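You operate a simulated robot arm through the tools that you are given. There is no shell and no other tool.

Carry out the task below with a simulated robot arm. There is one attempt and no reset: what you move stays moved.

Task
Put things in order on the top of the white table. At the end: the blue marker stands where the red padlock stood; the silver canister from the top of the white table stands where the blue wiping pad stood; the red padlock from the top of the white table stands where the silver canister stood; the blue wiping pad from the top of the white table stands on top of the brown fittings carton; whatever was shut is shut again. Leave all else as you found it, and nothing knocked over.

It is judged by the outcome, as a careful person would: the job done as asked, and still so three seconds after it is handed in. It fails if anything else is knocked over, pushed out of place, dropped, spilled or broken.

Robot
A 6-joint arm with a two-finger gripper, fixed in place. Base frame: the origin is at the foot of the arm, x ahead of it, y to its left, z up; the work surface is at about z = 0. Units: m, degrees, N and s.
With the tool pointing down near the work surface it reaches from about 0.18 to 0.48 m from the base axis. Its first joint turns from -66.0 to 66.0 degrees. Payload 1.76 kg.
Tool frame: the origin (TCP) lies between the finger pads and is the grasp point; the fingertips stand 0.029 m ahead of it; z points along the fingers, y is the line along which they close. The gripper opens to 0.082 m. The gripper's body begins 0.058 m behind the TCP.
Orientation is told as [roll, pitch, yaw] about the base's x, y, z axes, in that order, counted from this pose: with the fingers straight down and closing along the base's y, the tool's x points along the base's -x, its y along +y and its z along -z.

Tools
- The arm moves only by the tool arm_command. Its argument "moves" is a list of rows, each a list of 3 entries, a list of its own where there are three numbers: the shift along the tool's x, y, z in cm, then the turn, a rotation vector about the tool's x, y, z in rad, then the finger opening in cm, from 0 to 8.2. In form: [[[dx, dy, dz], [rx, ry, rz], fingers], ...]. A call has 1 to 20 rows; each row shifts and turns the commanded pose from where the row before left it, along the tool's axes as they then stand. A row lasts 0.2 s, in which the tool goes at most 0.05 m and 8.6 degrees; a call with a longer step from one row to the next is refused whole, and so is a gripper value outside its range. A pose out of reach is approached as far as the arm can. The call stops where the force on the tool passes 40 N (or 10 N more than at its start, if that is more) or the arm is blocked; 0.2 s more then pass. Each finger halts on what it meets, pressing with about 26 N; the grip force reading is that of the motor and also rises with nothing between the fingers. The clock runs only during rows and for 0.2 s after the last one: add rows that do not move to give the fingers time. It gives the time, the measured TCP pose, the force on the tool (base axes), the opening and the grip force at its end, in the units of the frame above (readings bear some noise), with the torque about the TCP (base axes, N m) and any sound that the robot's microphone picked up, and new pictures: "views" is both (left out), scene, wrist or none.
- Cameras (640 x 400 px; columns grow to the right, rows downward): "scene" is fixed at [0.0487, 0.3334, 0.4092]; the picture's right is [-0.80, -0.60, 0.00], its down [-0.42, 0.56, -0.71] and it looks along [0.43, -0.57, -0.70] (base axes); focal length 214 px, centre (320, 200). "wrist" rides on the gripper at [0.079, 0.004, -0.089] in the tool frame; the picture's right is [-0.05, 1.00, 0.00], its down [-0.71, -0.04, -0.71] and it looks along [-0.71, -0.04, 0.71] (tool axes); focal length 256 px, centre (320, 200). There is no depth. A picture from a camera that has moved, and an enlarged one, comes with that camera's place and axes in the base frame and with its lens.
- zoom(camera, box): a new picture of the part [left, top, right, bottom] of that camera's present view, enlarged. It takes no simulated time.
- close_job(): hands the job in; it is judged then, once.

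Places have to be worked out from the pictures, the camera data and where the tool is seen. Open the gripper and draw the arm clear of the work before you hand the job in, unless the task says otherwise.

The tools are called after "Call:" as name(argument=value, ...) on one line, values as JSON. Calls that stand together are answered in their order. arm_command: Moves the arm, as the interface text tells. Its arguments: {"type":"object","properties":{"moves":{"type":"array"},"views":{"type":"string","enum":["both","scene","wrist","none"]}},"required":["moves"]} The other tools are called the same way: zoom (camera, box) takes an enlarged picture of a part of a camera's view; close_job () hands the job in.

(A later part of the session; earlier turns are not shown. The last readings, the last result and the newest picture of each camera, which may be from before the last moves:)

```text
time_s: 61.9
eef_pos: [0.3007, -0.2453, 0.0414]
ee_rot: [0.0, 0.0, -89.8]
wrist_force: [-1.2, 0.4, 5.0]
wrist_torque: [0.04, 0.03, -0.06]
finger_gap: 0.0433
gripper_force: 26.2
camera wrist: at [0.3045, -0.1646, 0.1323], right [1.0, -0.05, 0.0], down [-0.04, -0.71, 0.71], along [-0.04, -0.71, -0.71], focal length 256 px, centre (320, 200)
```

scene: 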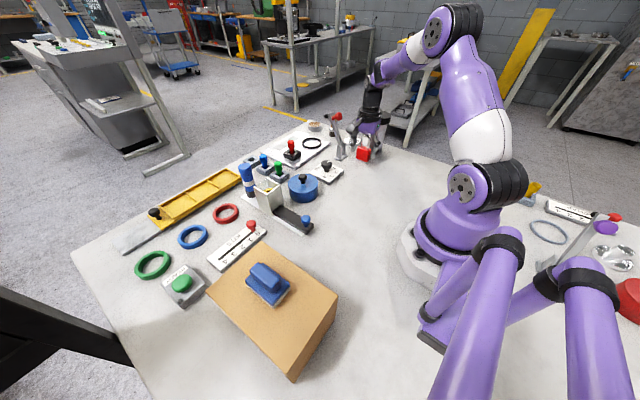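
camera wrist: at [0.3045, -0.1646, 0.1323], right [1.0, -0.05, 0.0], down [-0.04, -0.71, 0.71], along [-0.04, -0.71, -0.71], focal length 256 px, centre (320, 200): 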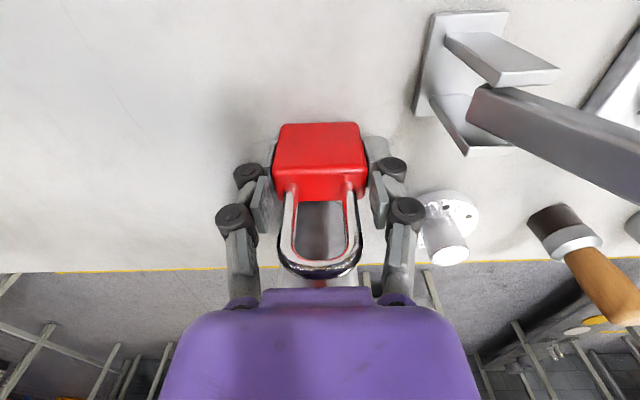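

Padlock gripped (43 mm). I lift to z≈0.15 and bring it straight inward to the canister's old place at (0.2012,−0.1455).

Call:
arm_command(moves=[[[0, 0, -0.8], [0, 0, 0], 3.0], [[0, 0, -2], [0, 0, 0], 3.0], [[0, 0, -2.5], [0, 0, 0], 3.0], [[0, 0, -2.5], [0, 0, 0], 3.0], [[0, 0, -2.5], [0, 0, 0], 3.0], [[1.6, -1.6, 0], [0, 0, 0], 3.0], [[2, -2, 0], [0, 0, 0], 3.0], [[2, -2, 0], [0, 0, 0], 3.0], [[2, -2, 0], [0, 0, 0], 3.0], [[2.35, -2.35, 0], [0, 0, 0], 3.0], [[0, 0, 0], [0, 0, 0], 3.0]])

```text
time_s: 64.3
eef_pos: [0.2002, -0.1455, 0.1442]
ee_rot: [-0.1, 0.0, -89.8]
wrist_force: [-0.3, 0.1, -0.7]
wrist_torque: [-0.01, -0.01, 0.02]
finger_gap: 0.0432
gripper_force: 26.7
camera wrist: at [0.2039, -0.0652, 0.2345], right [1.0, -0.05, 0.0], down [-0.04, -0.71, 0.71], along [-0.04, -0.71, -0.71], focal length 256 px, centre (320, 200)
```

scene: 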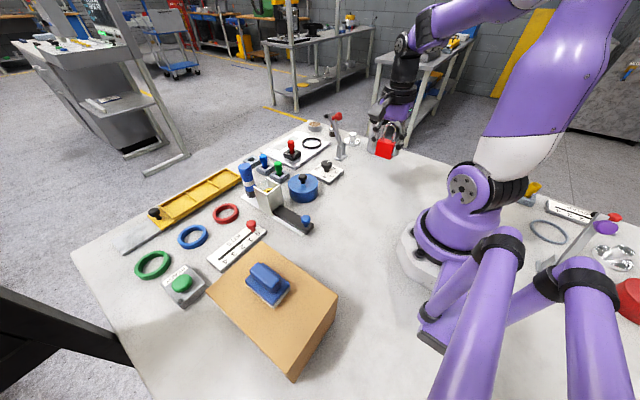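
wrist: 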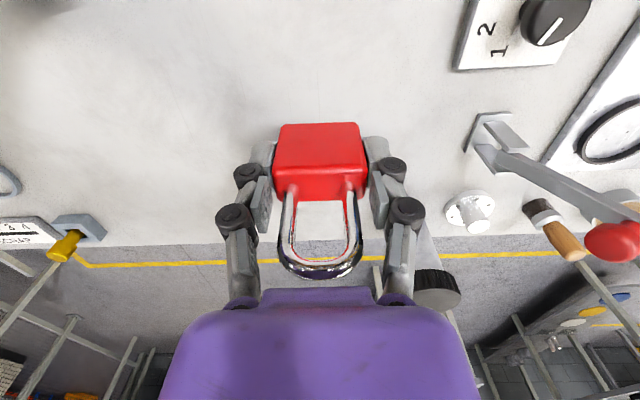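

Over the spot with the padlock upright. I lower to ~1.5 mm above contact.

Call:
arm_command(moves=[[[0, 0.07, 2.5], [0, 0, 0], 3.0], [[0, 0, 2.5], [0, 0, 0], 3.0], [[0, 0, 2.5], [0, 0, 0], 3.0], [[0, 0, 1.8], [0, 0, 0], 3.0], [[0, 0, 0.7], [0, 0, 0], 3.0], [[0, 0, 0], [0, 0, 0], 3.0]], views="none")

```text
time_s: 65.7
eef_pos: [0.2018, -0.1448, 0.0441]
ee_rot: [0.0, -0.1, -89.8]
wrist_force: [-1.1, 0.7, -0.5]
wrist_torque: [-0.01, -0.02, -0.01]
finger_gap: 0.0433
gripper_force: 25.4
```

Call:
arm_command(moves=[[[0, 0, 0.1], [0, 0, 0], 3.0], [[0, 0, 0.1], [0, 0, 0], 3.0], [[0, 0, 0], [0, 0, 0], 3.0]], views="none")

```text
time_s: 66.5
eef_pos: [0.2006, -0.1448, 0.0427]
ee_rot: [0.0, 0.0, -89.8]
wrist_force: [0.6, 0.5, -1.3]
wrist_torque: [-0.01, -0.01, 0.0]
finger_gap: 0.0431
gripper_force: 26.2
```

Call:
arm_command(moves=[[[0, 0, 0.1], [0, 0, 0], 3.0], [[0, 0, 0], [0, 0, 0], 3.0]], views="none")

```text
time_s: 67.1
eef_pos: [0.2016, -0.1456, 0.0421]
ee_rot: [0.1, 0.0, -89.8]
wrist_force: [-2.7, 1.1, 11.8]
wrist_torque: [0.05, 0.06, 0.0]
finger_gap: 0.0434
gripper_force: 26.0
```

Contact (≈12 N). I release slowly, then rise straight up.

Call:
arm_command(moves=[[[0, 0, -0.03], [0, 0, 0], 4.5], [[0, 0, 0], [0, 0, 0], 5.0], [[0, 0, 0], [0, 0, 0], 5.6], [[0, 0, 0], [0, 0, 0], 6.2], [[0, 0, -1], [0, 0, 0], 6.2], [[0, 0, -2], [0, 0, 0], 6.2], [[0, 0, -3], [0, 0, 0], 6.2], [[0, 0, -3], [0, 0, 0], 6.2], [[0, 0, -3], [0, 0, 0], 6.2], [[0, 0, -2], [0, 0, 0], 6.2], [[0, 0, 0], [0, 0, 0], 6.2]])

Call:
zoom(camera="scene", box=[310, 80, 450, 200])

```text
time_s: 69.5
eef_pos: [0.2014, -0.1449, 0.1833]
ee_rot: [0.0, 0.0, -89.8]
wrist_force: [0.5, -0.7, -0.3]
wrist_torque: [-0.01, -0.01, 0.01]
finger_gap: 0.0619
gripper_force: 0.1
camera wrist: at [0.2053, -0.0656, 0.2734], right [1.0, -0.05, 0.0], down [-0.04, -0.71, 0.71], along [-0.04, -0.71, -0.71], focal length 256 px, centre (320, 200)
```

scene: 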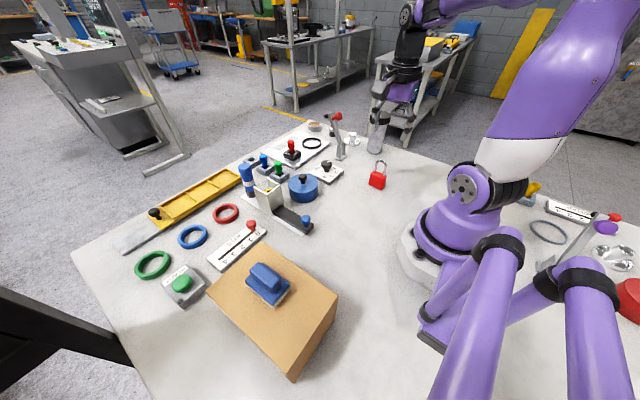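
wrist: 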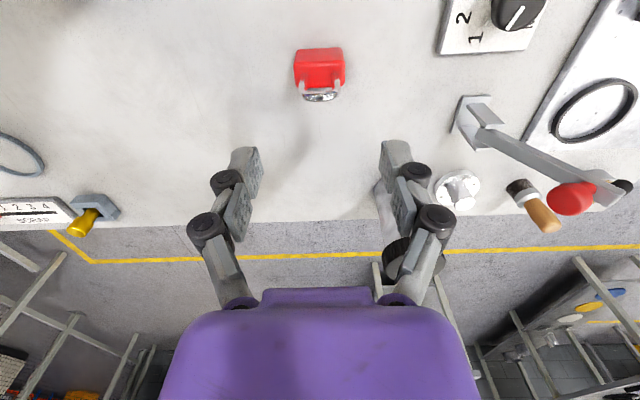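

```text
3.33 times, centred on (380, 140) of scene
camera zoom: at [0.0487, 0.3334, 0.4092], right [-0.8, -0.6, 0.0], down [-0.42, 0.56, -0.71], along [0.43, -0.57, -0.7], focal length 715 px, centre (120, 400)
```

zoom: 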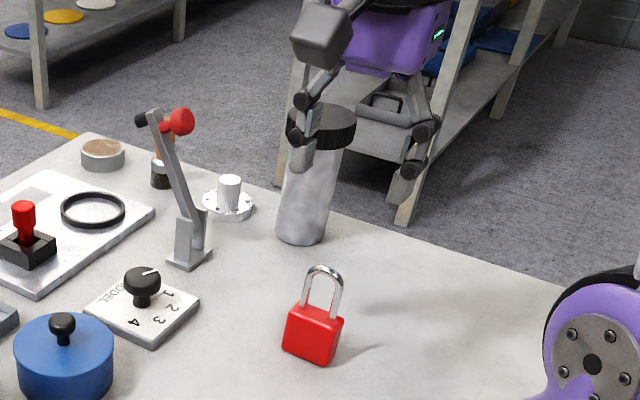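

Padlock stands at the canister's old spot. Next the marker: I turn back to yaw 0 and go look at it from inside the ring at moderate height.

Call:
arm_command(moves=[[[0, 0, -0.5], [0, 0, -0.1309], 8.2], [[0, 0, -0.5], [0, 0, -0.1309], 8.2], [[0, 0, 0], [0, 0, -0.1309], 8.2], [[0, 0, 0], [0, 0, -0.1309], 8.2], [[0, 0, 0], [0, 0, -0.1309], 8.2], [[0, 0, 0], [0, 0, -0.1309], 8.2], [[0, 0, 0], [0, 0, -0.1309], 8.2], [[0, 0, 0], [0, 0, -0.1309], 8.2], [[0, 0, 0], [0, 0, -0.1309], 8.2], [[0, 0, 0], [0, 0, -0.1309], 8.2], [[0, 0, 0], [0, 0, -0.1309], 8.2], [[0, 0, 0], [0, 0, -0.1309], 8.2], [[-1.2, 3.5, 0], [0, 0, 0], 8.2], [[-1.2, 3.5, 0], [0, 0, 0], 8.2], [[-1.2, 3.5, 0], [0, 0, 0], 8.2], [[-1.2, 3.5, 0], [0, 0, 0], 8.2], [[-1.2, 3.5, 0], [0, 0, 0], 8.2], [[-1.2, 3.5, 0], [0, 0, 0], 8.2], [[-1.2, 2.5, 0], [0, 0, 0], 8.2], [[0, 0, 0], [0, 0, 0], 8.2]])

Call:
zoom(camera="wrist", box=[240, 40, 400, 200])

```text
time_s: 73.7
eef_pos: [0.2847, 0.0897, 0.1923]
ee_rot: [0.1, 0.0, 0.1]
wrist_force: [0.0, -0.4, -0.4]
wrist_torque: [-0.01, 0.0, -0.03]
finger_gap: 0.0819
gripper_force: 0.0
camera wrist: at [0.2057, 0.0944, 0.2826], right [0.05, 1.0, 0.0], down [0.71, -0.04, 0.71], along [0.71, -0.04, -0.71], focal length 256 px, centre (320, 200)
```

scene: 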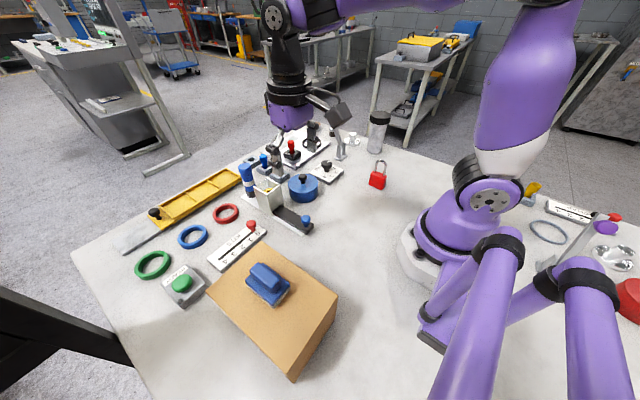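
wrist: 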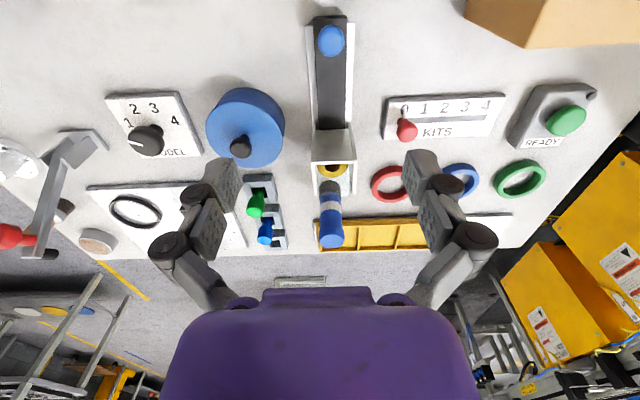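

```text
2.50 times, centred on (320, 120) of wrist
camera zoom: at [0.2057, 0.0944, 0.2826], right [0.05, 1.0, 0.0], down [0.71, -0.04, 0.71], along [0.71, -0.04, -0.71], focal length 640 px, centre (320, 400)
```

zoom: 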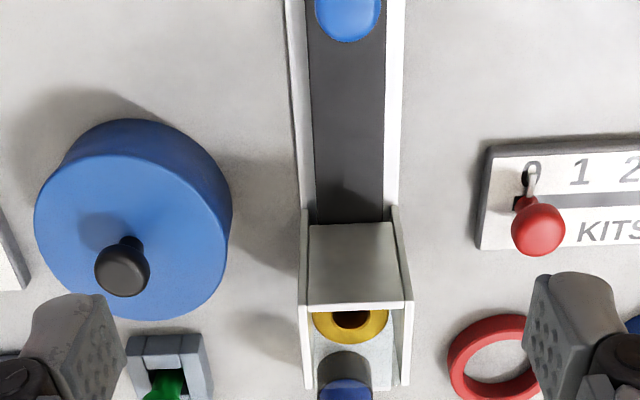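

Call:
zoom(camera="wrist", box=[270, 120, 400, 260])

Call:
zoom(camera="scene", box=[230, 145, 310, 225])

```text
2.86 times, centred on (335, 190) of wrist
camera zoom: at [0.2057, 0.0944, 0.2826], right [0.05, 1.0, 0.0], down [0.71, -0.04, 0.71], along [0.71, -0.04, -0.71], focal length 731 px, centre (277, 229)
```

zoom: 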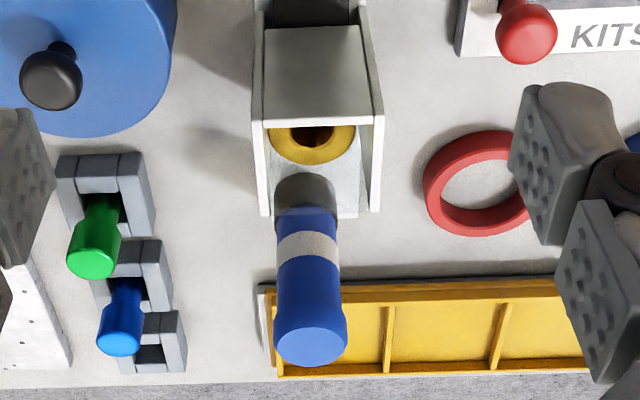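

```text
5.00 times, centred on (270, 185) of scene
camera zoom: at [0.0487, 0.3334, 0.4092], right [-0.8, -0.6, 0.0], down [-0.42, 0.56, -0.71], along [0.43, -0.57, -0.7], focal length 1072 px, centre (570, 275)
```

zoom: 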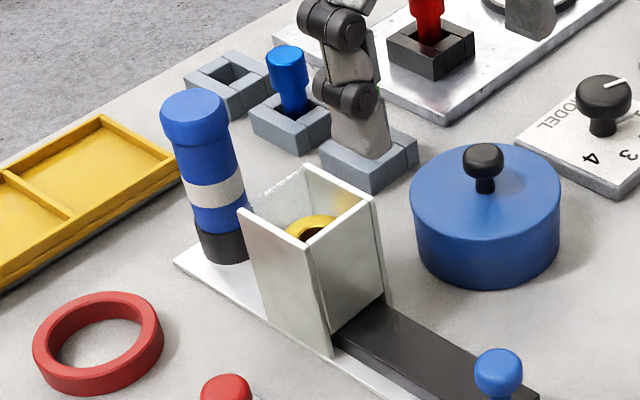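

Marker ≈(0.463,0.097), top ≈0.097, ~30 mm thick, r≈0.473, near the reach limit for a vertical tool. I'll lean the tool 15° outward (wrist inward) to stay away from full extension, and approach from above with 5.5 cm opening.

Call:
arm_command(moves=[[[0, 0, 0], [0, -0.1309, 0], 5.5], [[0, 0, 0], [0, -0.1309, 0], 5.5], [[-2.75, 0.12, 1.2], [0, 0, 0], 5.5], [[-2.75, 0.12, 1.2], [0, 0, 0], 5.5], [[-2.75, 0.12, 1.2], [0, 0, 0], 5.5], [[-2.75, 0.12, 1.2], [0, 0, 0], 5.5], [[-2.75, 0.12, 1.2], [0, 0, 0], 5.5], [[0, 0, 0], [0, 0, 0], 5.5]])

Call:
zoom(camera="wrist", box=[200, 0, 440, 200])

Call:
zoom(camera="scene", box=[200, 80, 340, 230])

```text
time_s: 75.5
eef_pos: [0.4336, 0.0977, 0.1683]
ee_rot: [0.0, -15.1, 0.2]
wrist_force: [0.2, -0.9, 0.4]
wrist_torque: [0.01, -0.03, -0.01]
finger_gap: 0.0548
gripper_force: 0.0
camera wrist: at [0.3333, 0.1015, 0.2356], right [0.05, 1.0, 0.01], down [0.5, -0.04, 0.87], along [0.86, -0.04, -0.5], focal length 256 px, centre (320, 200)
```

scene: 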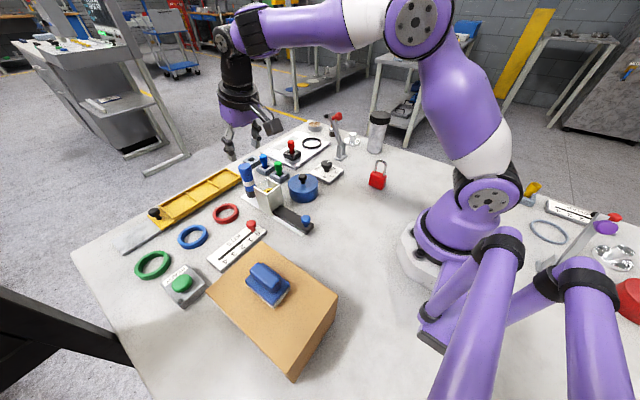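
wrist: 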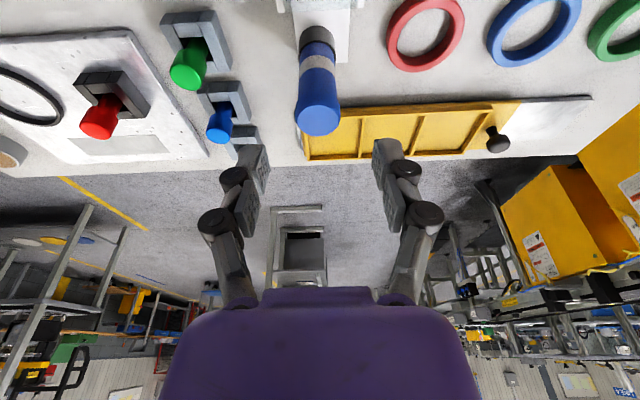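

```text
2.00 times, centred on (320, 100) of wrist
camera zoom: at [0.3333, 0.1015, 0.2356], right [0.05, 1.0, 0.01], down [0.5, -0.04, 0.87], along [0.86, -0.04, -0.5], focal length 512 px, centre (320, 400)
```

zoom: 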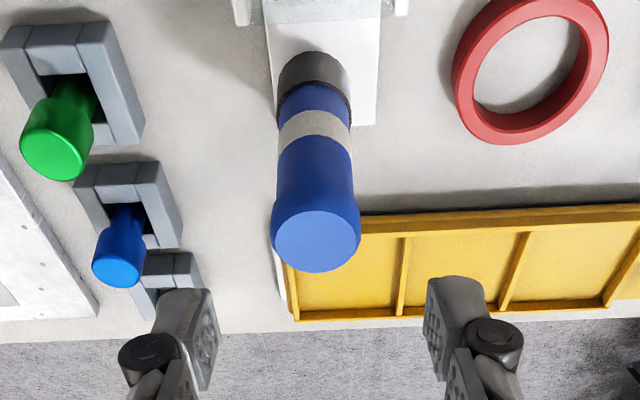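

```text
2.67 times, centred on (270, 155) of scene
camera zoom: at [0.0487, 0.3334, 0.4092], right [-0.8, -0.6, 0.0], down [-0.42, 0.56, -0.71], along [0.43, -0.57, -0.7], focal length 572 px, centre (453, 320)
```

zoom: 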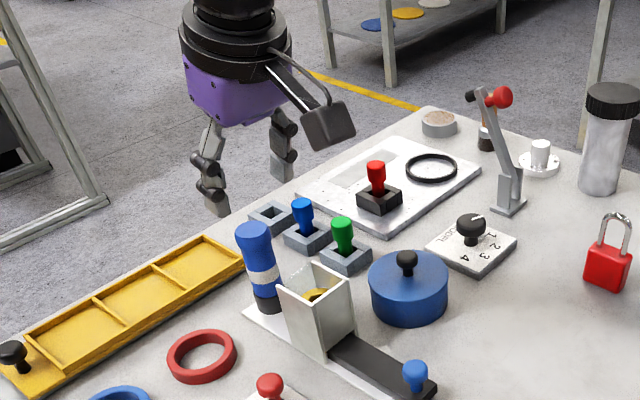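

Refined: marker axis ≈(0.460,0.0957), top ≈0.096, chute well clear (its front is at x≈0.40). I move over the axis and descend to z≈0.13 for a check.

Call:
arm_command(moves=[[[-1.3, -0.1, 0.35], [0, 0, 0], 5.5], [[-1.3, -0.1, 0.35], [0, 0, 0], 5.5], [[0.518, 0, 1.932], [0, 0, 0], 5.5], [[0.466, 0, 1.739], [0, 0, 0], 5.5], [[0, 0, 0], [0, 0, 0], 5.5]])

Call:
zoom(camera="wrist", box=[200, 0, 440, 200])

Call:
zoom(camera="scene", box=[200, 80, 340, 230])

```text
time_s: 76.7
eef_pos: [0.4604, 0.0945, 0.1322]
ee_rot: [0.0, -15.0, 0.1]
wrist_force: [0.8, 0.5, 0.0]
wrist_torque: [0.02, -0.01, 0.0]
finger_gap: 0.055
gripper_force: 0.0
camera wrist: at [0.3604, 0.0985, 0.1982], right [0.05, 1.0, 0.01], down [0.5, -0.04, 0.87], along [0.86, -0.04, -0.5], focal length 256 px, centre (320, 200)
```

scene: 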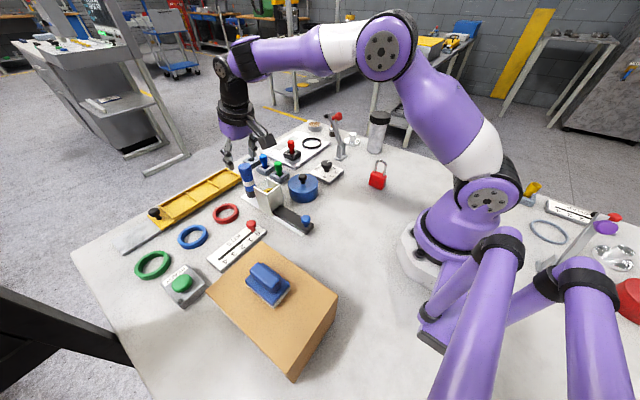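
wrist: 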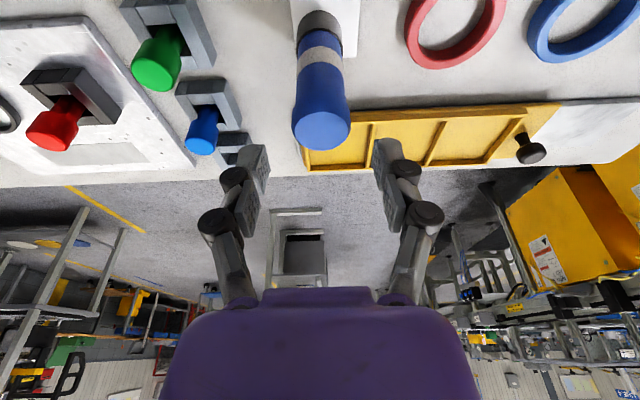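

```text
2.00 times, centred on (320, 100) of wrist
camera zoom: at [0.3604, 0.0985, 0.1982], right [0.05, 1.0, 0.01], down [0.5, -0.04, 0.87], along [0.86, -0.04, -0.5], focal length 512 px, centre (320, 400)
```

zoom: 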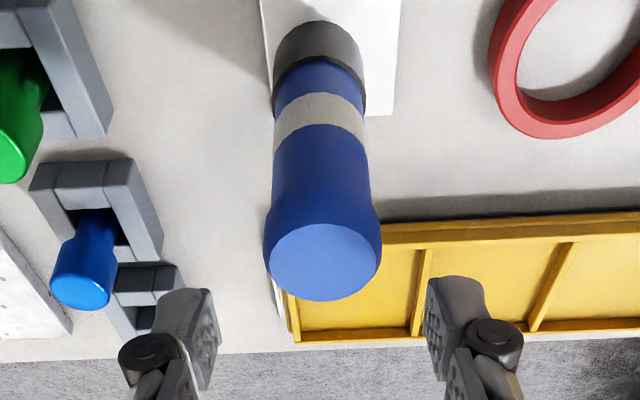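

```text
2.67 times, centred on (270, 155) of scene
camera zoom: at [0.0487, 0.3334, 0.4092], right [-0.8, -0.6, 0.0], down [-0.42, 0.56, -0.71], along [0.43, -0.57, -0.7], focal length 572 px, centre (453, 320)
```

zoom: 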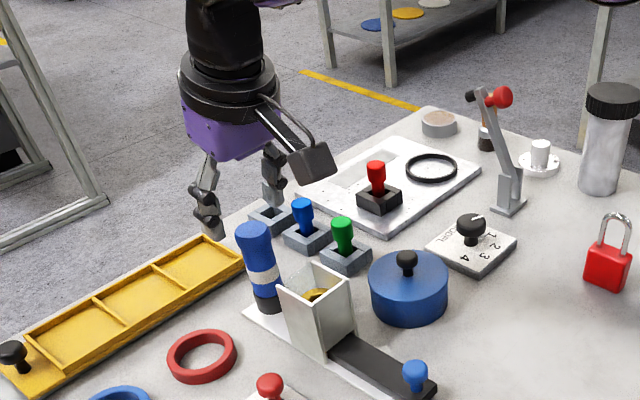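

Aligned with the marker. I lower vertically to z≈0.056.

Call:
arm_command(moves=[[[0.518, 0.08, 1.932], [0, 0, 0], 5.5], [[0.518, 0, 1.932], [0, 0, 0], 5.5], [[0.518, 0, 1.932], [0, 0, 0], 5.5], [[0.259, 0, 0.966], [0, 0, 0], 5.5], [[0.155, 0, 0.58], [0, 0, 0], 5.5], [[0, 0, 0], [0, 0, 0], 5.5]])

Call:
zoom(camera="wrist", box=[200, 0, 440, 220])

Call:
zoom(camera="scene", box=[200, 110, 320, 230])

```text
time_s: 78.1
eef_pos: [0.4598, 0.0941, 0.0551]
ee_rot: [0.0, -15.0, 0.1]
wrist_force: [0.4, 0.3, 0.0]
wrist_torque: [0.02, 0.01, -0.01]
finger_gap: 0.0551
gripper_force: 0.0
camera wrist: at [0.3598, 0.0996, 0.1218], right [0.05, 1.0, 0.01], down [0.5, -0.04, 0.87], along [0.86, -0.04, -0.5], focal length 256 px, centre (320, 200)
```

scene: 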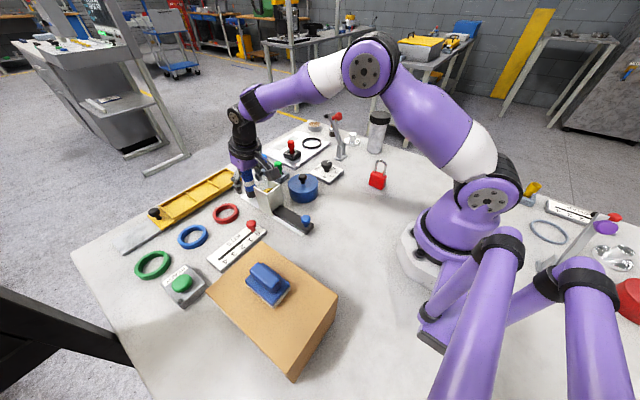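
wrist: 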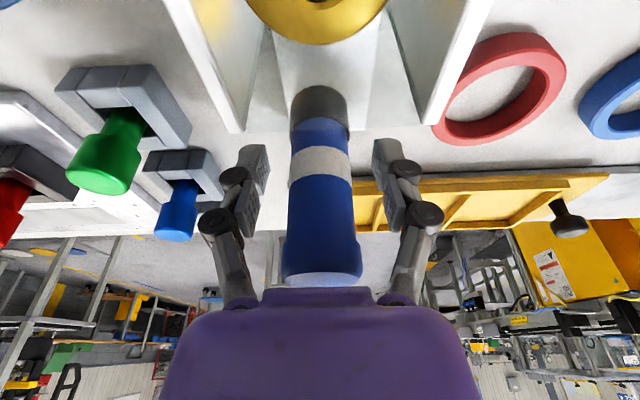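

```text
1.82 times, centred on (320, 110) of wrist
camera zoom: at [0.3598, 0.0996, 0.1218], right [0.05, 1.0, 0.01], down [0.5, -0.04, 0.87], along [0.86, -0.04, -0.5], focal length 465 px, centre (320, 364)
```

zoom: 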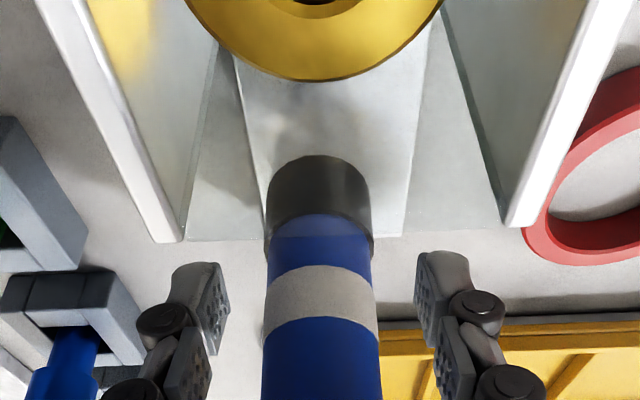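

```text
3.33 times, centred on (260, 170) of scene
camera zoom: at [0.0487, 0.3334, 0.4092], right [-0.8, -0.6, 0.0], down [-0.42, 0.56, -0.71], along [0.43, -0.57, -0.7], focal length 715 px, centre (520, 300)
```

zoom: 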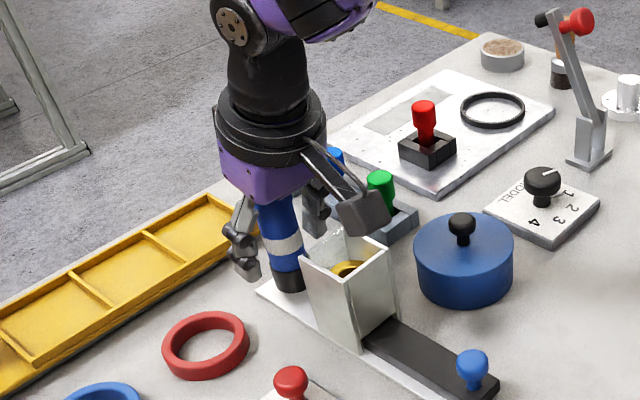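

Centred between the fingers. I close slowly on the marker.

Call:
arm_command(moves=[[[0, 0, 0], [0, 0, 0], 4.6], [[0, 0, 0], [0, 0, 0], 4.0], [[0, 0, 0], [0, 0, 0], 3.5], [[0, 0, 0], [0, 0, 0], 3.1], [[0, 0, 0], [0, 0, 0], 2.7], [[0, 0, 0], [0, 0, 0], 2.0], [[0, 0, 0], [0, 0, 0], 2.0]], views="wrist")

```text
time_s: 79.7
eef_pos: [0.4596, 0.0958, 0.0561]
ee_rot: [0.0, -15.0, 0.1]
wrist_force: [-1.2, -0.3, 2.4]
wrist_torque: [-0.02, 0.03, 0.02]
finger_gap: 0.0305
gripper_force: 26.0
camera wrist: at [0.3598, 0.0996, 0.122], right [0.05, 1.0, 0.01], down [0.5, -0.04, 0.87], along [0.87, -0.04, -0.5], focal length 256 px, centre (320, 200)
```

wrist: 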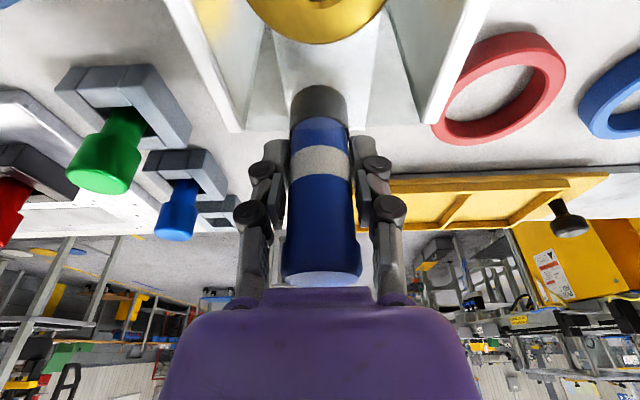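

Marker gripped at 30.5 mm. I lift it straight up, keeping the 15° lean, then draw inward to x≈0.30.

Call:
arm_command(moves=[[[-0.155, 0, -0.58], [0, 0, 0], 2.0], [[-0.518, 0, -1.932], [0, 0, 0], 2.0], [[-0.518, 0, -1.932], [0, 0, 0], 2.0], [[-0.518, 0, -1.932], [0, 0, 0], 2.0], [[-0.518, 0, -1.932], [0, 0, 0], 2.0], [[-0.518, 0, -1.932], [0, 0, 0], 2.0], [[2.5, 0, -0.98], [0, 0, 0], 2.0], [[2.5, 0, -0.98], [0, 0, 0], 2.0], [[2.5, 0, -0.98], [0, 0, 0], 2.0], [[2.5, 0, -0.98], [0, 0, 0], 2.0], [[2.5, 0, -0.98], [0, 0, 0], 2.0], [[2.5, 0, -0.98], [0, 0, 0], 2.0], [[0, 0, 0], [0, 0, 0], 2.0]])

Call:
zoom(camera="scene", box=[220, 80, 360, 230])

```text
time_s: 82.5
eef_pos: [0.3003, 0.0954, 0.1781]
ee_rot: [-0.1, -15.1, 0.1]
wrist_force: [0.6, 0.1, -0.8]
wrist_torque: [0.0, -0.02, 0.01]
finger_gap: 0.0306
gripper_force: 26.5
camera wrist: at [0.1998, 0.0991, 0.2464], right [0.05, 1.0, 0.01], down [0.5, -0.04, 0.87], along [0.87, -0.04, -0.5], focal length 256 px, centre (320, 200)
```

scene: 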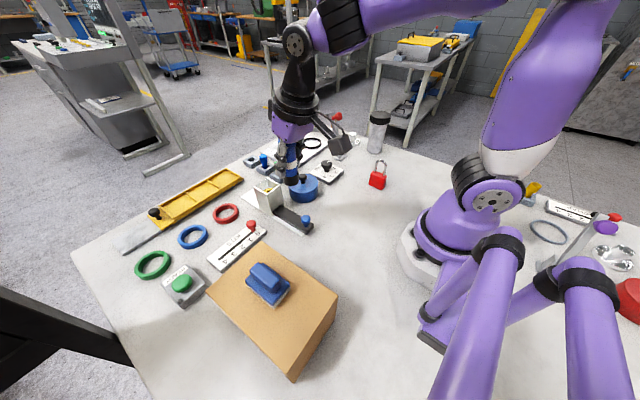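
wrist: 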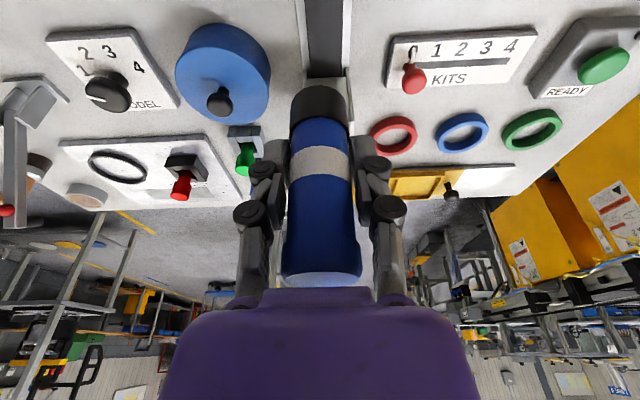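

```text
2.67 times, centred on (290, 155) of scene
camera zoom: at [0.0487, 0.3334, 0.4092], right [-0.8, -0.6, 0.0], down [-0.42, 0.56, -0.71], along [0.43, -0.57, -0.7], focal length 572 px, centre (400, 320)
```

zoom: 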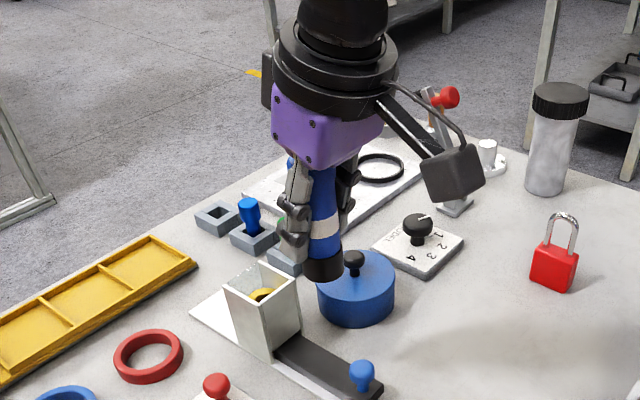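

Marker is held upright. I carry it across at z≈0.18 along x≈0.30, then turn the lean to yaw −22° to keep clear of canister and padlock.

Call:
arm_command(moves=[[[0, -2.4, 0], [0, 0, 0], 2.0], [[0, -3.5, 0], [0, 0, 0], 2.0], [[0, -3.5, 0], [0, 0, 0], 2.0], [[0, -3.5, 0], [0, 0, 0], 2.0], [[0, -3.5, 0], [0, 0, 0], 2.0], [[0, -3.5, 0], [0, 0, 0], 2.0], [[0, -3.5, 0], [0, 0, 0], 2.0], [[0, -3.5, 0], [0, 0, 0], 2.0], [[0, -3.5, 0], [0, 0, 0], 2.0], [[0, -3.6, 0], [0, 0, 0], 2.0], [[0, 0, 0], [0.0331, 0, 0.1236], 2.0], [[0, 0, 0], [0.0331, 0, 0.1236], 2.0], [[0, 0, 0], [0.0331, 0, 0.1236], 2.0], [[0, 0, 0], [0, 0, 0], 2.0]])

Call:
zoom(camera="scene", box=[310, 50, 450, 200])

```text
time_s: 85.5
eef_pos: [0.301, -0.2461, 0.1794]
ee_rot: [0.1, -15.0, -22.0]
wrist_force: [0.2, 0.4, -0.8]
wrist_torque: [0.01, 0.05, -0.03]
finger_gap: 0.0308
gripper_force: 25.6
camera wrist: at [0.2088, -0.2038, 0.2462], right [0.42, 0.91, 0.01], down [0.45, -0.22, 0.87], along [0.79, -0.36, -0.5], focal length 256 px, centre (320, 200)
```

scene: 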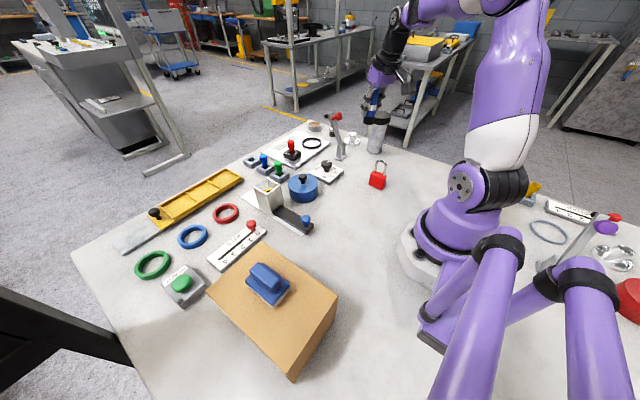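
wrist: 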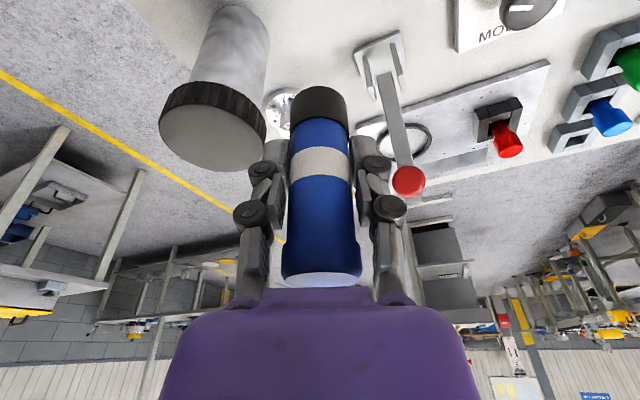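

```text
2.67 times, centred on (380, 125) of scene
camera zoom: at [0.0487, 0.3334, 0.4092], right [-0.8, -0.6, 0.0], down [-0.42, 0.56, -0.71], along [0.43, -0.57, -0.7], focal length 572 px, centre (160, 400)
```

zoom: 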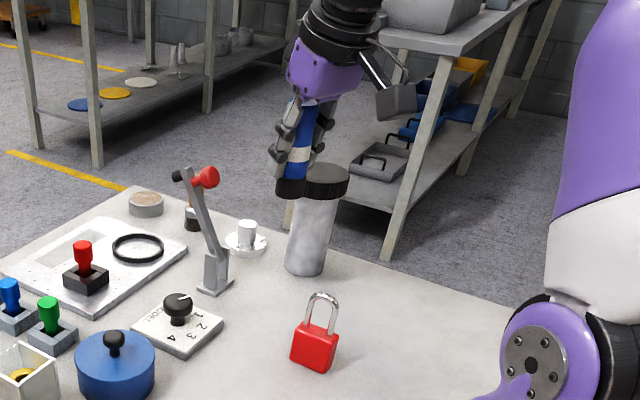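

Over the padlock's former spot. I descend to z≈0.10 and check clearances to the canister and lever.

Call:
arm_command(moves=[[[0.518, 0.04, 1.932], [0, 0, 0], 2.0], [[0.518, 0, 1.932], [0, 0, 0], 2.0], [[0.518, 0, 1.932], [0, 0, 0], 2.0], [[0.388, 0, 1.449], [0, 0, 0], 2.0], [[0, 0, 0], [0, 0, 0], 2.0]])

Call:
zoom(camera="scene", box=[310, 70, 430, 190])

Call:
zoom(camera="wrist", box=[100, 0, 480, 240])

```text
time_s: 86.7
eef_pos: [0.3006, -0.2448, 0.1054]
ee_rot: [0.0, -14.9, -21.9]
wrist_force: [-0.6, -0.9, -0.2]
wrist_torque: [0.02, -0.01, 0.0]
finger_gap: 0.0309
gripper_force: 26.1
camera wrist: at [0.2093, -0.2033, 0.1711], right [0.42, 0.91, 0.01], down [0.45, -0.22, 0.87], along [0.79, -0.36, -0.5], focal length 256 px, centre (320, 200)
```

scene: 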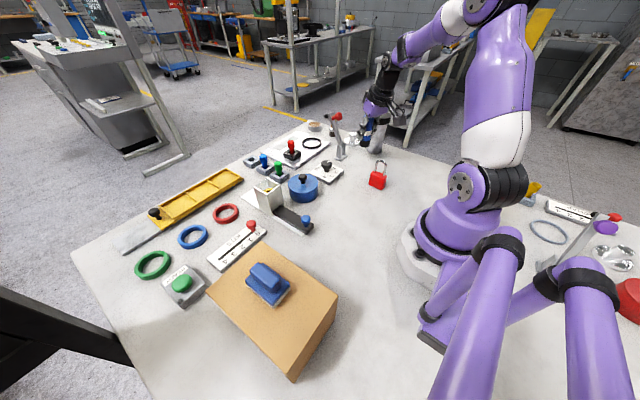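
wrist: 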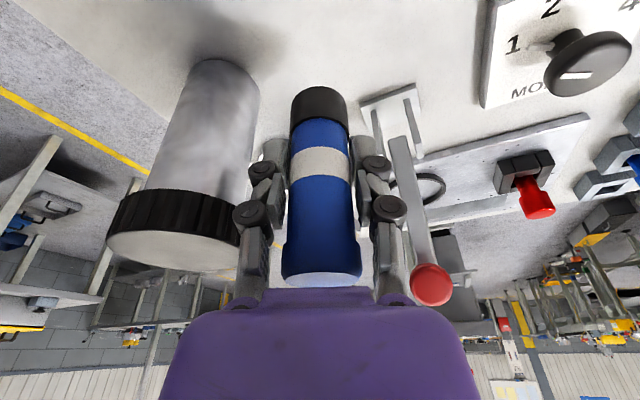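

```text
3.33 times, centred on (370, 130) of scene
camera zoom: at [0.0487, 0.3334, 0.4092], right [-0.8, -0.6, 0.0], down [-0.42, 0.56, -0.71], along [0.43, -0.57, -0.7], focal length 715 px, centre (153, 433)
```

zoom: 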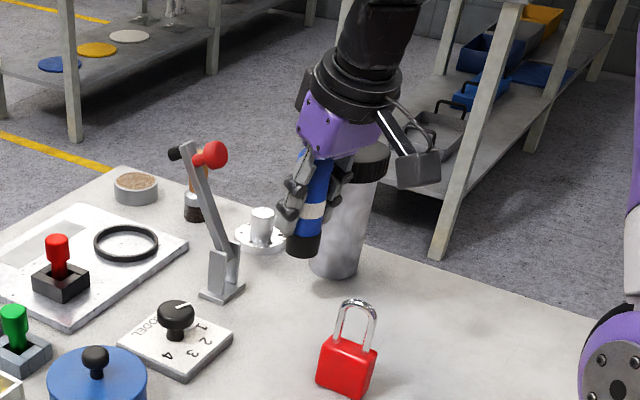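

```text
1.67 times, centred on (290, 120) of wrist
camera zoom: at [0.2093, -0.2033, 0.1711], right [0.42, 0.91, 0.01], down [0.45, -0.22, 0.87], along [0.79, -0.36, -0.5], focal length 427 px, centre (370, 333)
```

zoom: 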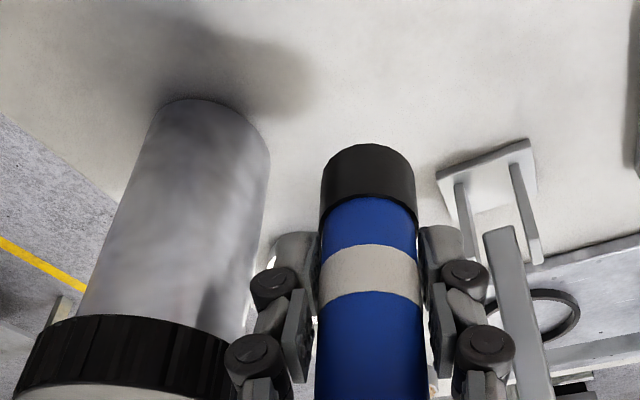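

All clear so far. I turn another −4.5° to widen the gripper-to-canister gap and descend to z≈0.06.

Call:
arm_command(moves=[[[0, 0, 0], [0.0207, 0, 0.0773], 2.0], [[0.388, 0, 1.449], [0, 0, 0], 2.0], [[0.388, 0, 1.449], [0, 0, 0], 2.0], [[0.259, 0, 0.966], [0, 0, 0], 2.0], [[0.104, 0, 0.386], [0, 0, 0], 2.0], [[0, 0, 0], [0, 0, 0], 2.0]])

Call:
zoom(camera="scene", box=[310, 80, 430, 200])

Call:
zoom(camera="wrist", box=[100, 0, 480, 300])

```text
time_s: 88.1
eef_pos: [0.3008, -0.2447, 0.0592]
ee_rot: [0.1, -14.9, -26.5]
wrist_force: [-1.0, 0.2, -1.2]
wrist_torque: [-0.01, -0.02, -0.04]
finger_gap: 0.0308
gripper_force: 26.0
camera wrist: at [0.213, -0.1957, 0.1269], right [0.49, 0.87, 0.01], down [0.43, -0.26, 0.87], along [0.76, -0.42, -0.5], focal length 256 px, centre (320, 200)
```

scene: 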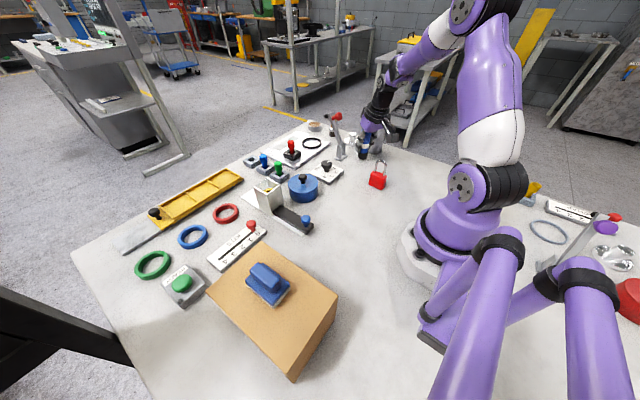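
wrist: 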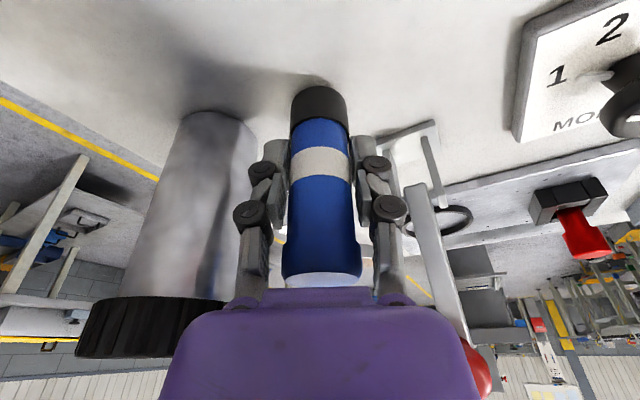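

```text
3.33 times, centred on (370, 140) of scene
camera zoom: at [0.0487, 0.3334, 0.4092], right [-0.8, -0.6, 0.0], down [-0.42, 0.56, -0.71], along [0.43, -0.57, -0.7], focal length 715 px, centre (153, 400)
```

zoom: 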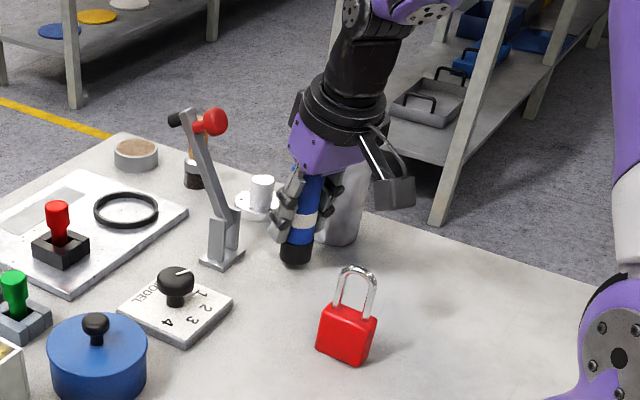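

```text
1.33 times, centred on (290, 150) of wrist
camera zoom: at [0.213, -0.1957, 0.1269], right [0.49, 0.87, 0.01], down [0.43, -0.26, 0.87], along [0.76, -0.42, -0.5], focal length 341 px, centre (360, 267)
```

zoom: 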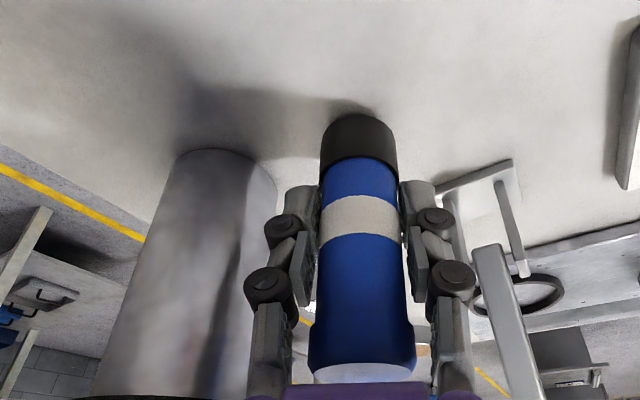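

No contact anywhere. I creep down the last few millimetres.

Call:
arm_command(moves=[[[0.039, 0, 0.145], [0, 0, 0], 2.0], [[0.039, 0, 0.145], [0, 0, 0], 2.0], [[0.026, 0, 0.097], [0, 0, 0], 2.0], [[0, 0, 0], [0, 0, 0], 2.0]], views="none")

```text
time_s: 89.1
eef_pos: [0.3002, -0.2441, 0.0562]
ee_rot: [0.0, -15.0, -26.3]
wrist_force: [-0.3, -0.1, -1.0]
wrist_torque: [-0.01, 0.02, -0.01]
finger_gap: 0.0304
gripper_force: 26.0
```

Call:
arm_command(moves=[[[0.026, 0, 0.097], [0, 0, 0], 2.0], [[0.026, 0, 0.097], [0, 0, 0], 2.0], [[0, 0, 0], [0, 0, 0], 2.0]], views="none")

```text
time_s: 89.9
eef_pos: [0.2996, -0.2438, 0.0554]
ee_rot: [0.0, -15.0, -26.3]
wrist_force: [0.8, -0.4, -0.6]
wrist_torque: [-0.02, -0.02, -0.02]
finger_gap: 0.0304
gripper_force: 26.2
```

Call:
arm_command(moves=[[[0.026, 0, 0.097], [0, 0, 0], 2.0], [[0, 0, 0], [0, 0, 0], 2.0]], views="none")

```text
time_s: 90.5
eef_pos: [0.3001, -0.2446, 0.0537]
ee_rot: [0.0, -15.0, -26.4]
wrist_force: [0.1, 0.0, -0.5]
wrist_torque: [0.01, -0.03, -0.01]
finger_gap: 0.0307
gripper_force: 25.6
```

Call:
arm_command(moves=[[[0.026, 0, 0.097], [0, 0, 0], 2.0], [[0, 0, 0], [0, 0, 0], 2.0]], views="none")

```text
time_s: 91.1
eef_pos: [0.3001, -0.2465, 0.0525]
ee_rot: [-0.2, -15.0, -26.3]
wrist_force: [-0.2, -0.5, -0.3]
wrist_torque: [-0.01, -0.03, -0.01]
finger_gap: 0.0307
gripper_force: 25.6
```

Call:
arm_command(moves=[[[0.026, 0, 0.097], [0, 0, 0], 2.0], [[0, 0, 0], [0, 0, 0], 2.0]], views="wrist")

Call:
zoom(camera="wrist", box=[260, 60, 380, 140])

```text
time_s: 91.7
eef_pos: [0.3004, -0.2445, 0.0519]
ee_rot: [0.1, -15.1, -26.3]
wrist_force: [-0.4, 0.0, -0.7]
wrist_torque: [0.03, 0.0, 0.01]
finger_gap: 0.0308
gripper_force: 25.8
camera wrist: at [0.2129, -0.1961, 0.118], right [0.49, 0.87, 0.01], down [0.43, -0.26, 0.87], along [0.76, -0.42, -0.5], focal length 256 px, centre (320, 200)
```

wrist: 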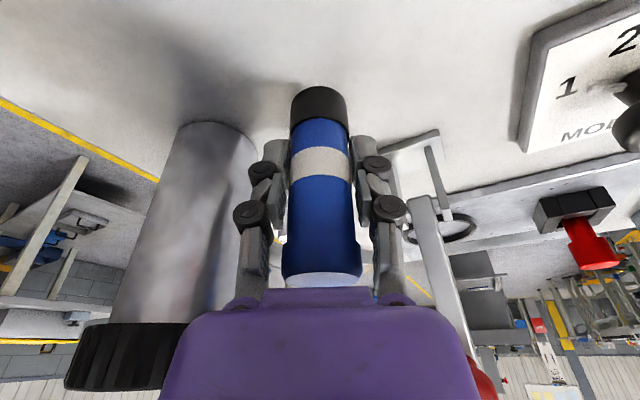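

```text
5.00 times, centred on (320, 100) of wrist
camera zoom: at [0.2129, -0.1961, 0.118], right [0.49, 0.87, 0.01], down [0.43, -0.26, 0.87], along [0.76, -0.42, -0.5], focal length 1280 px, centre (320, 700)
```

zoom: 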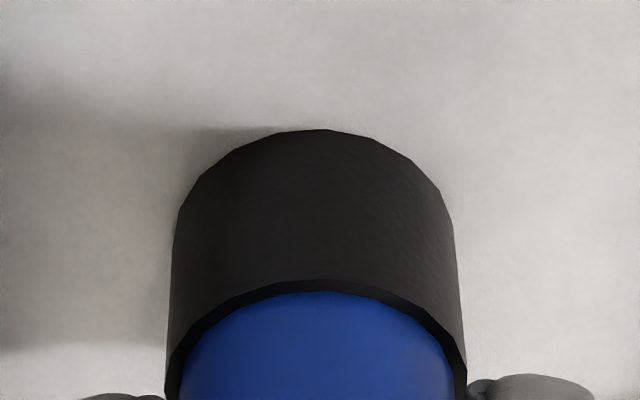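

Very close but no contact yet; the chute plate was evidently thicker than assumed. I continue in 1 mm steps.

Call:
arm_command(moves=[[[0.026, 0, 0.097], [0, 0, 0], 2.0], [[0, 0, 0], [0, 0, 0], 2.0]], views="none")

```text
time_s: 92.3
eef_pos: [0.3002, -0.2455, 0.0505]
ee_rot: [0.0, -15.1, -26.5]
wrist_force: [-4.7, 4.3, 20.7]
wrist_torque: [0.15, 0.2, -0.03]
finger_gap: 0.0305
gripper_force: 26.7
```

Contact. I ease off 0.5 mm and open slowly.

Call:
arm_command(moves=[[[-0.01, 0, -0.04], [0, 0, 0], 2.0], [[0, 0, 0], [0, 0, 0], 2.9], [[0, 0, 0], [0, 0, 0], 3.2], [[0, 0, 0], [0, 0, 0], 3.6], [[0, 0, 0], [0, 0, 0], 4.2], [[0, 0, 0], [0, 0, 0], 4.8], [[0, 0, 0], [0, 0, 0], 4.8]])

Call:
zoom(camera="wrist", box=[200, 60, 440, 300])

```text
time_s: 93.9
eef_pos: [0.3003, -0.2443, 0.051]
ee_rot: [0.0, -15.0, -26.4]
wrist_force: [0.0, 0.0, 0.1]
wrist_torque: [0.02, 0.02, -0.02]
finger_gap: 0.0478
gripper_force: 0.1
camera wrist: at [0.2127, -0.1961, 0.1172], right [0.49, 0.87, 0.01], down [0.43, -0.26, 0.87], along [0.76, -0.42, -0.5], focal length 256 px, centre (320, 200)
```

scene: 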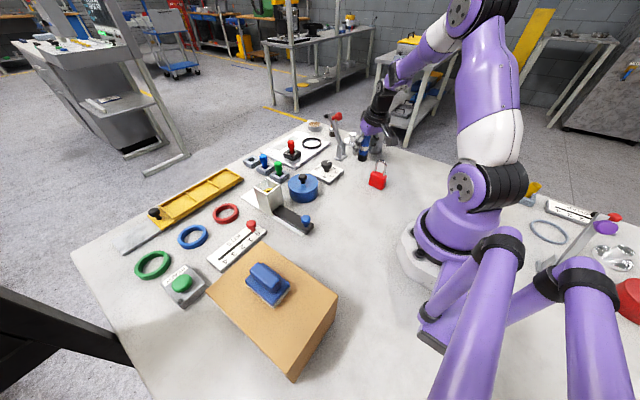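
wrist: 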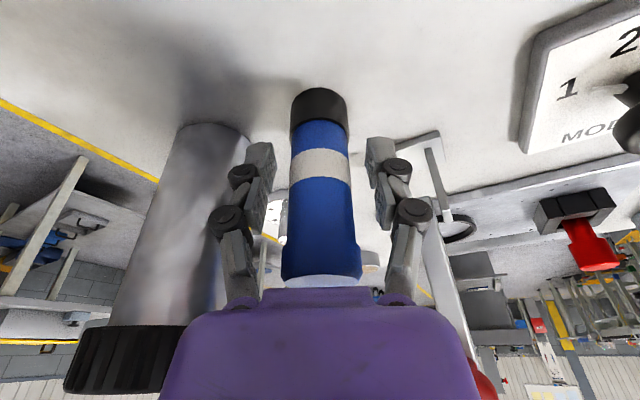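

```text
1.67 times, centred on (320, 180) of wrist
camera zoom: at [0.2127, -0.1961, 0.1172], right [0.49, 0.87, 0.01], down [0.43, -0.26, 0.87], along [0.76, -0.42, -0.5], focal length 427 px, centre (320, 233)
```

zoom: 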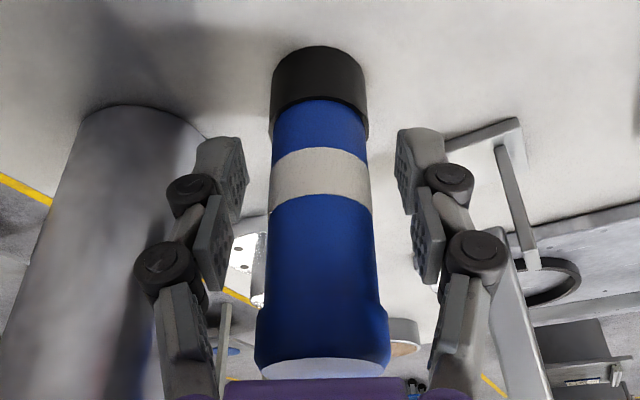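

Marker stands freely. I rise straight up and then draw inward.

Call:
arm_command(moves=[[[-0.259, 0, -0.966], [0, 0, 0], 4.8], [[-0.388, 0, -1.449], [0, 0, 0], 4.8], [[-0.518, 0, -1.932], [0, 0, 0], 4.8], [[-0.518, 0, -1.932], [0, 0, 0], 4.8], [[-0.518, 0, -1.932], [0, 0, 0], 4.8], [[-0.518, 0, -1.932], [0, 0, 0], 4.8], [[-0.518, 0, -1.932], [0, 0, 0], 4.8], [[0, 0, 0], [0, 0, 0], 4.8]])

Call:
zoom(camera="scene", box=[310, 80, 430, 200])

```text
time_s: 95.7
eef_pos: [0.3004, -0.2443, 0.1757]
ee_rot: [0.1, -15.0, -26.4]
wrist_force: [0.3, -0.4, 0.7]
wrist_torque: [-0.02, 0.0, -0.01]
finger_gap: 0.0479
gripper_force: 0.0
camera wrist: at [0.2131, -0.196, 0.2423], right [0.49, 0.87, 0.01], down [0.43, -0.26, 0.87], along [0.76, -0.42, -0.5], focal length 256 px, centre (320, 200)
```

scene: 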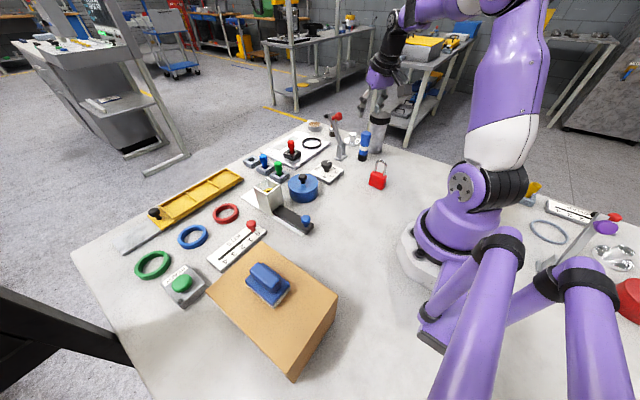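
wrist: 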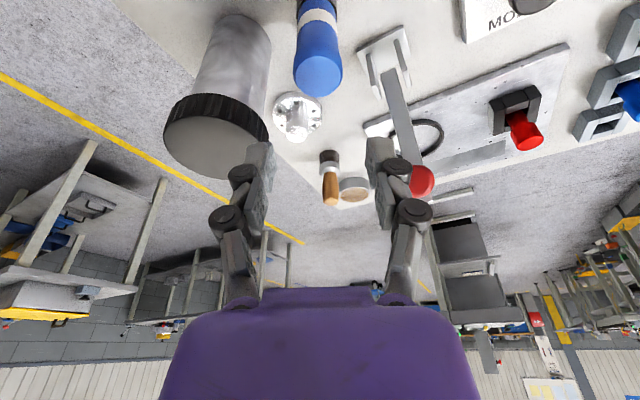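

```text
3.33 times, centred on (370, 140) of scene
camera zoom: at [0.0487, 0.3334, 0.4092], right [-0.8, -0.6, 0.0], down [-0.42, 0.56, -0.71], along [0.43, -0.57, -0.7], focal length 715 px, centre (153, 400)
```

zoom: 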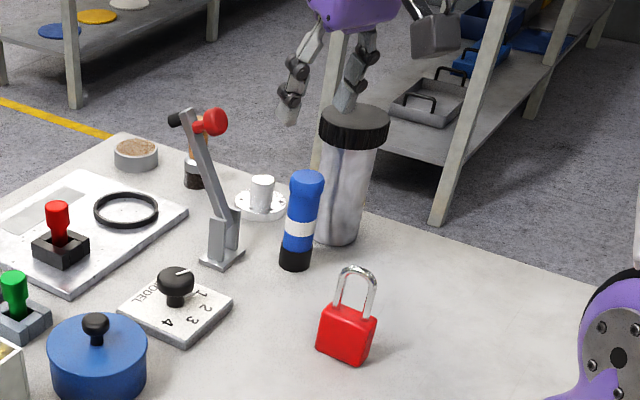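

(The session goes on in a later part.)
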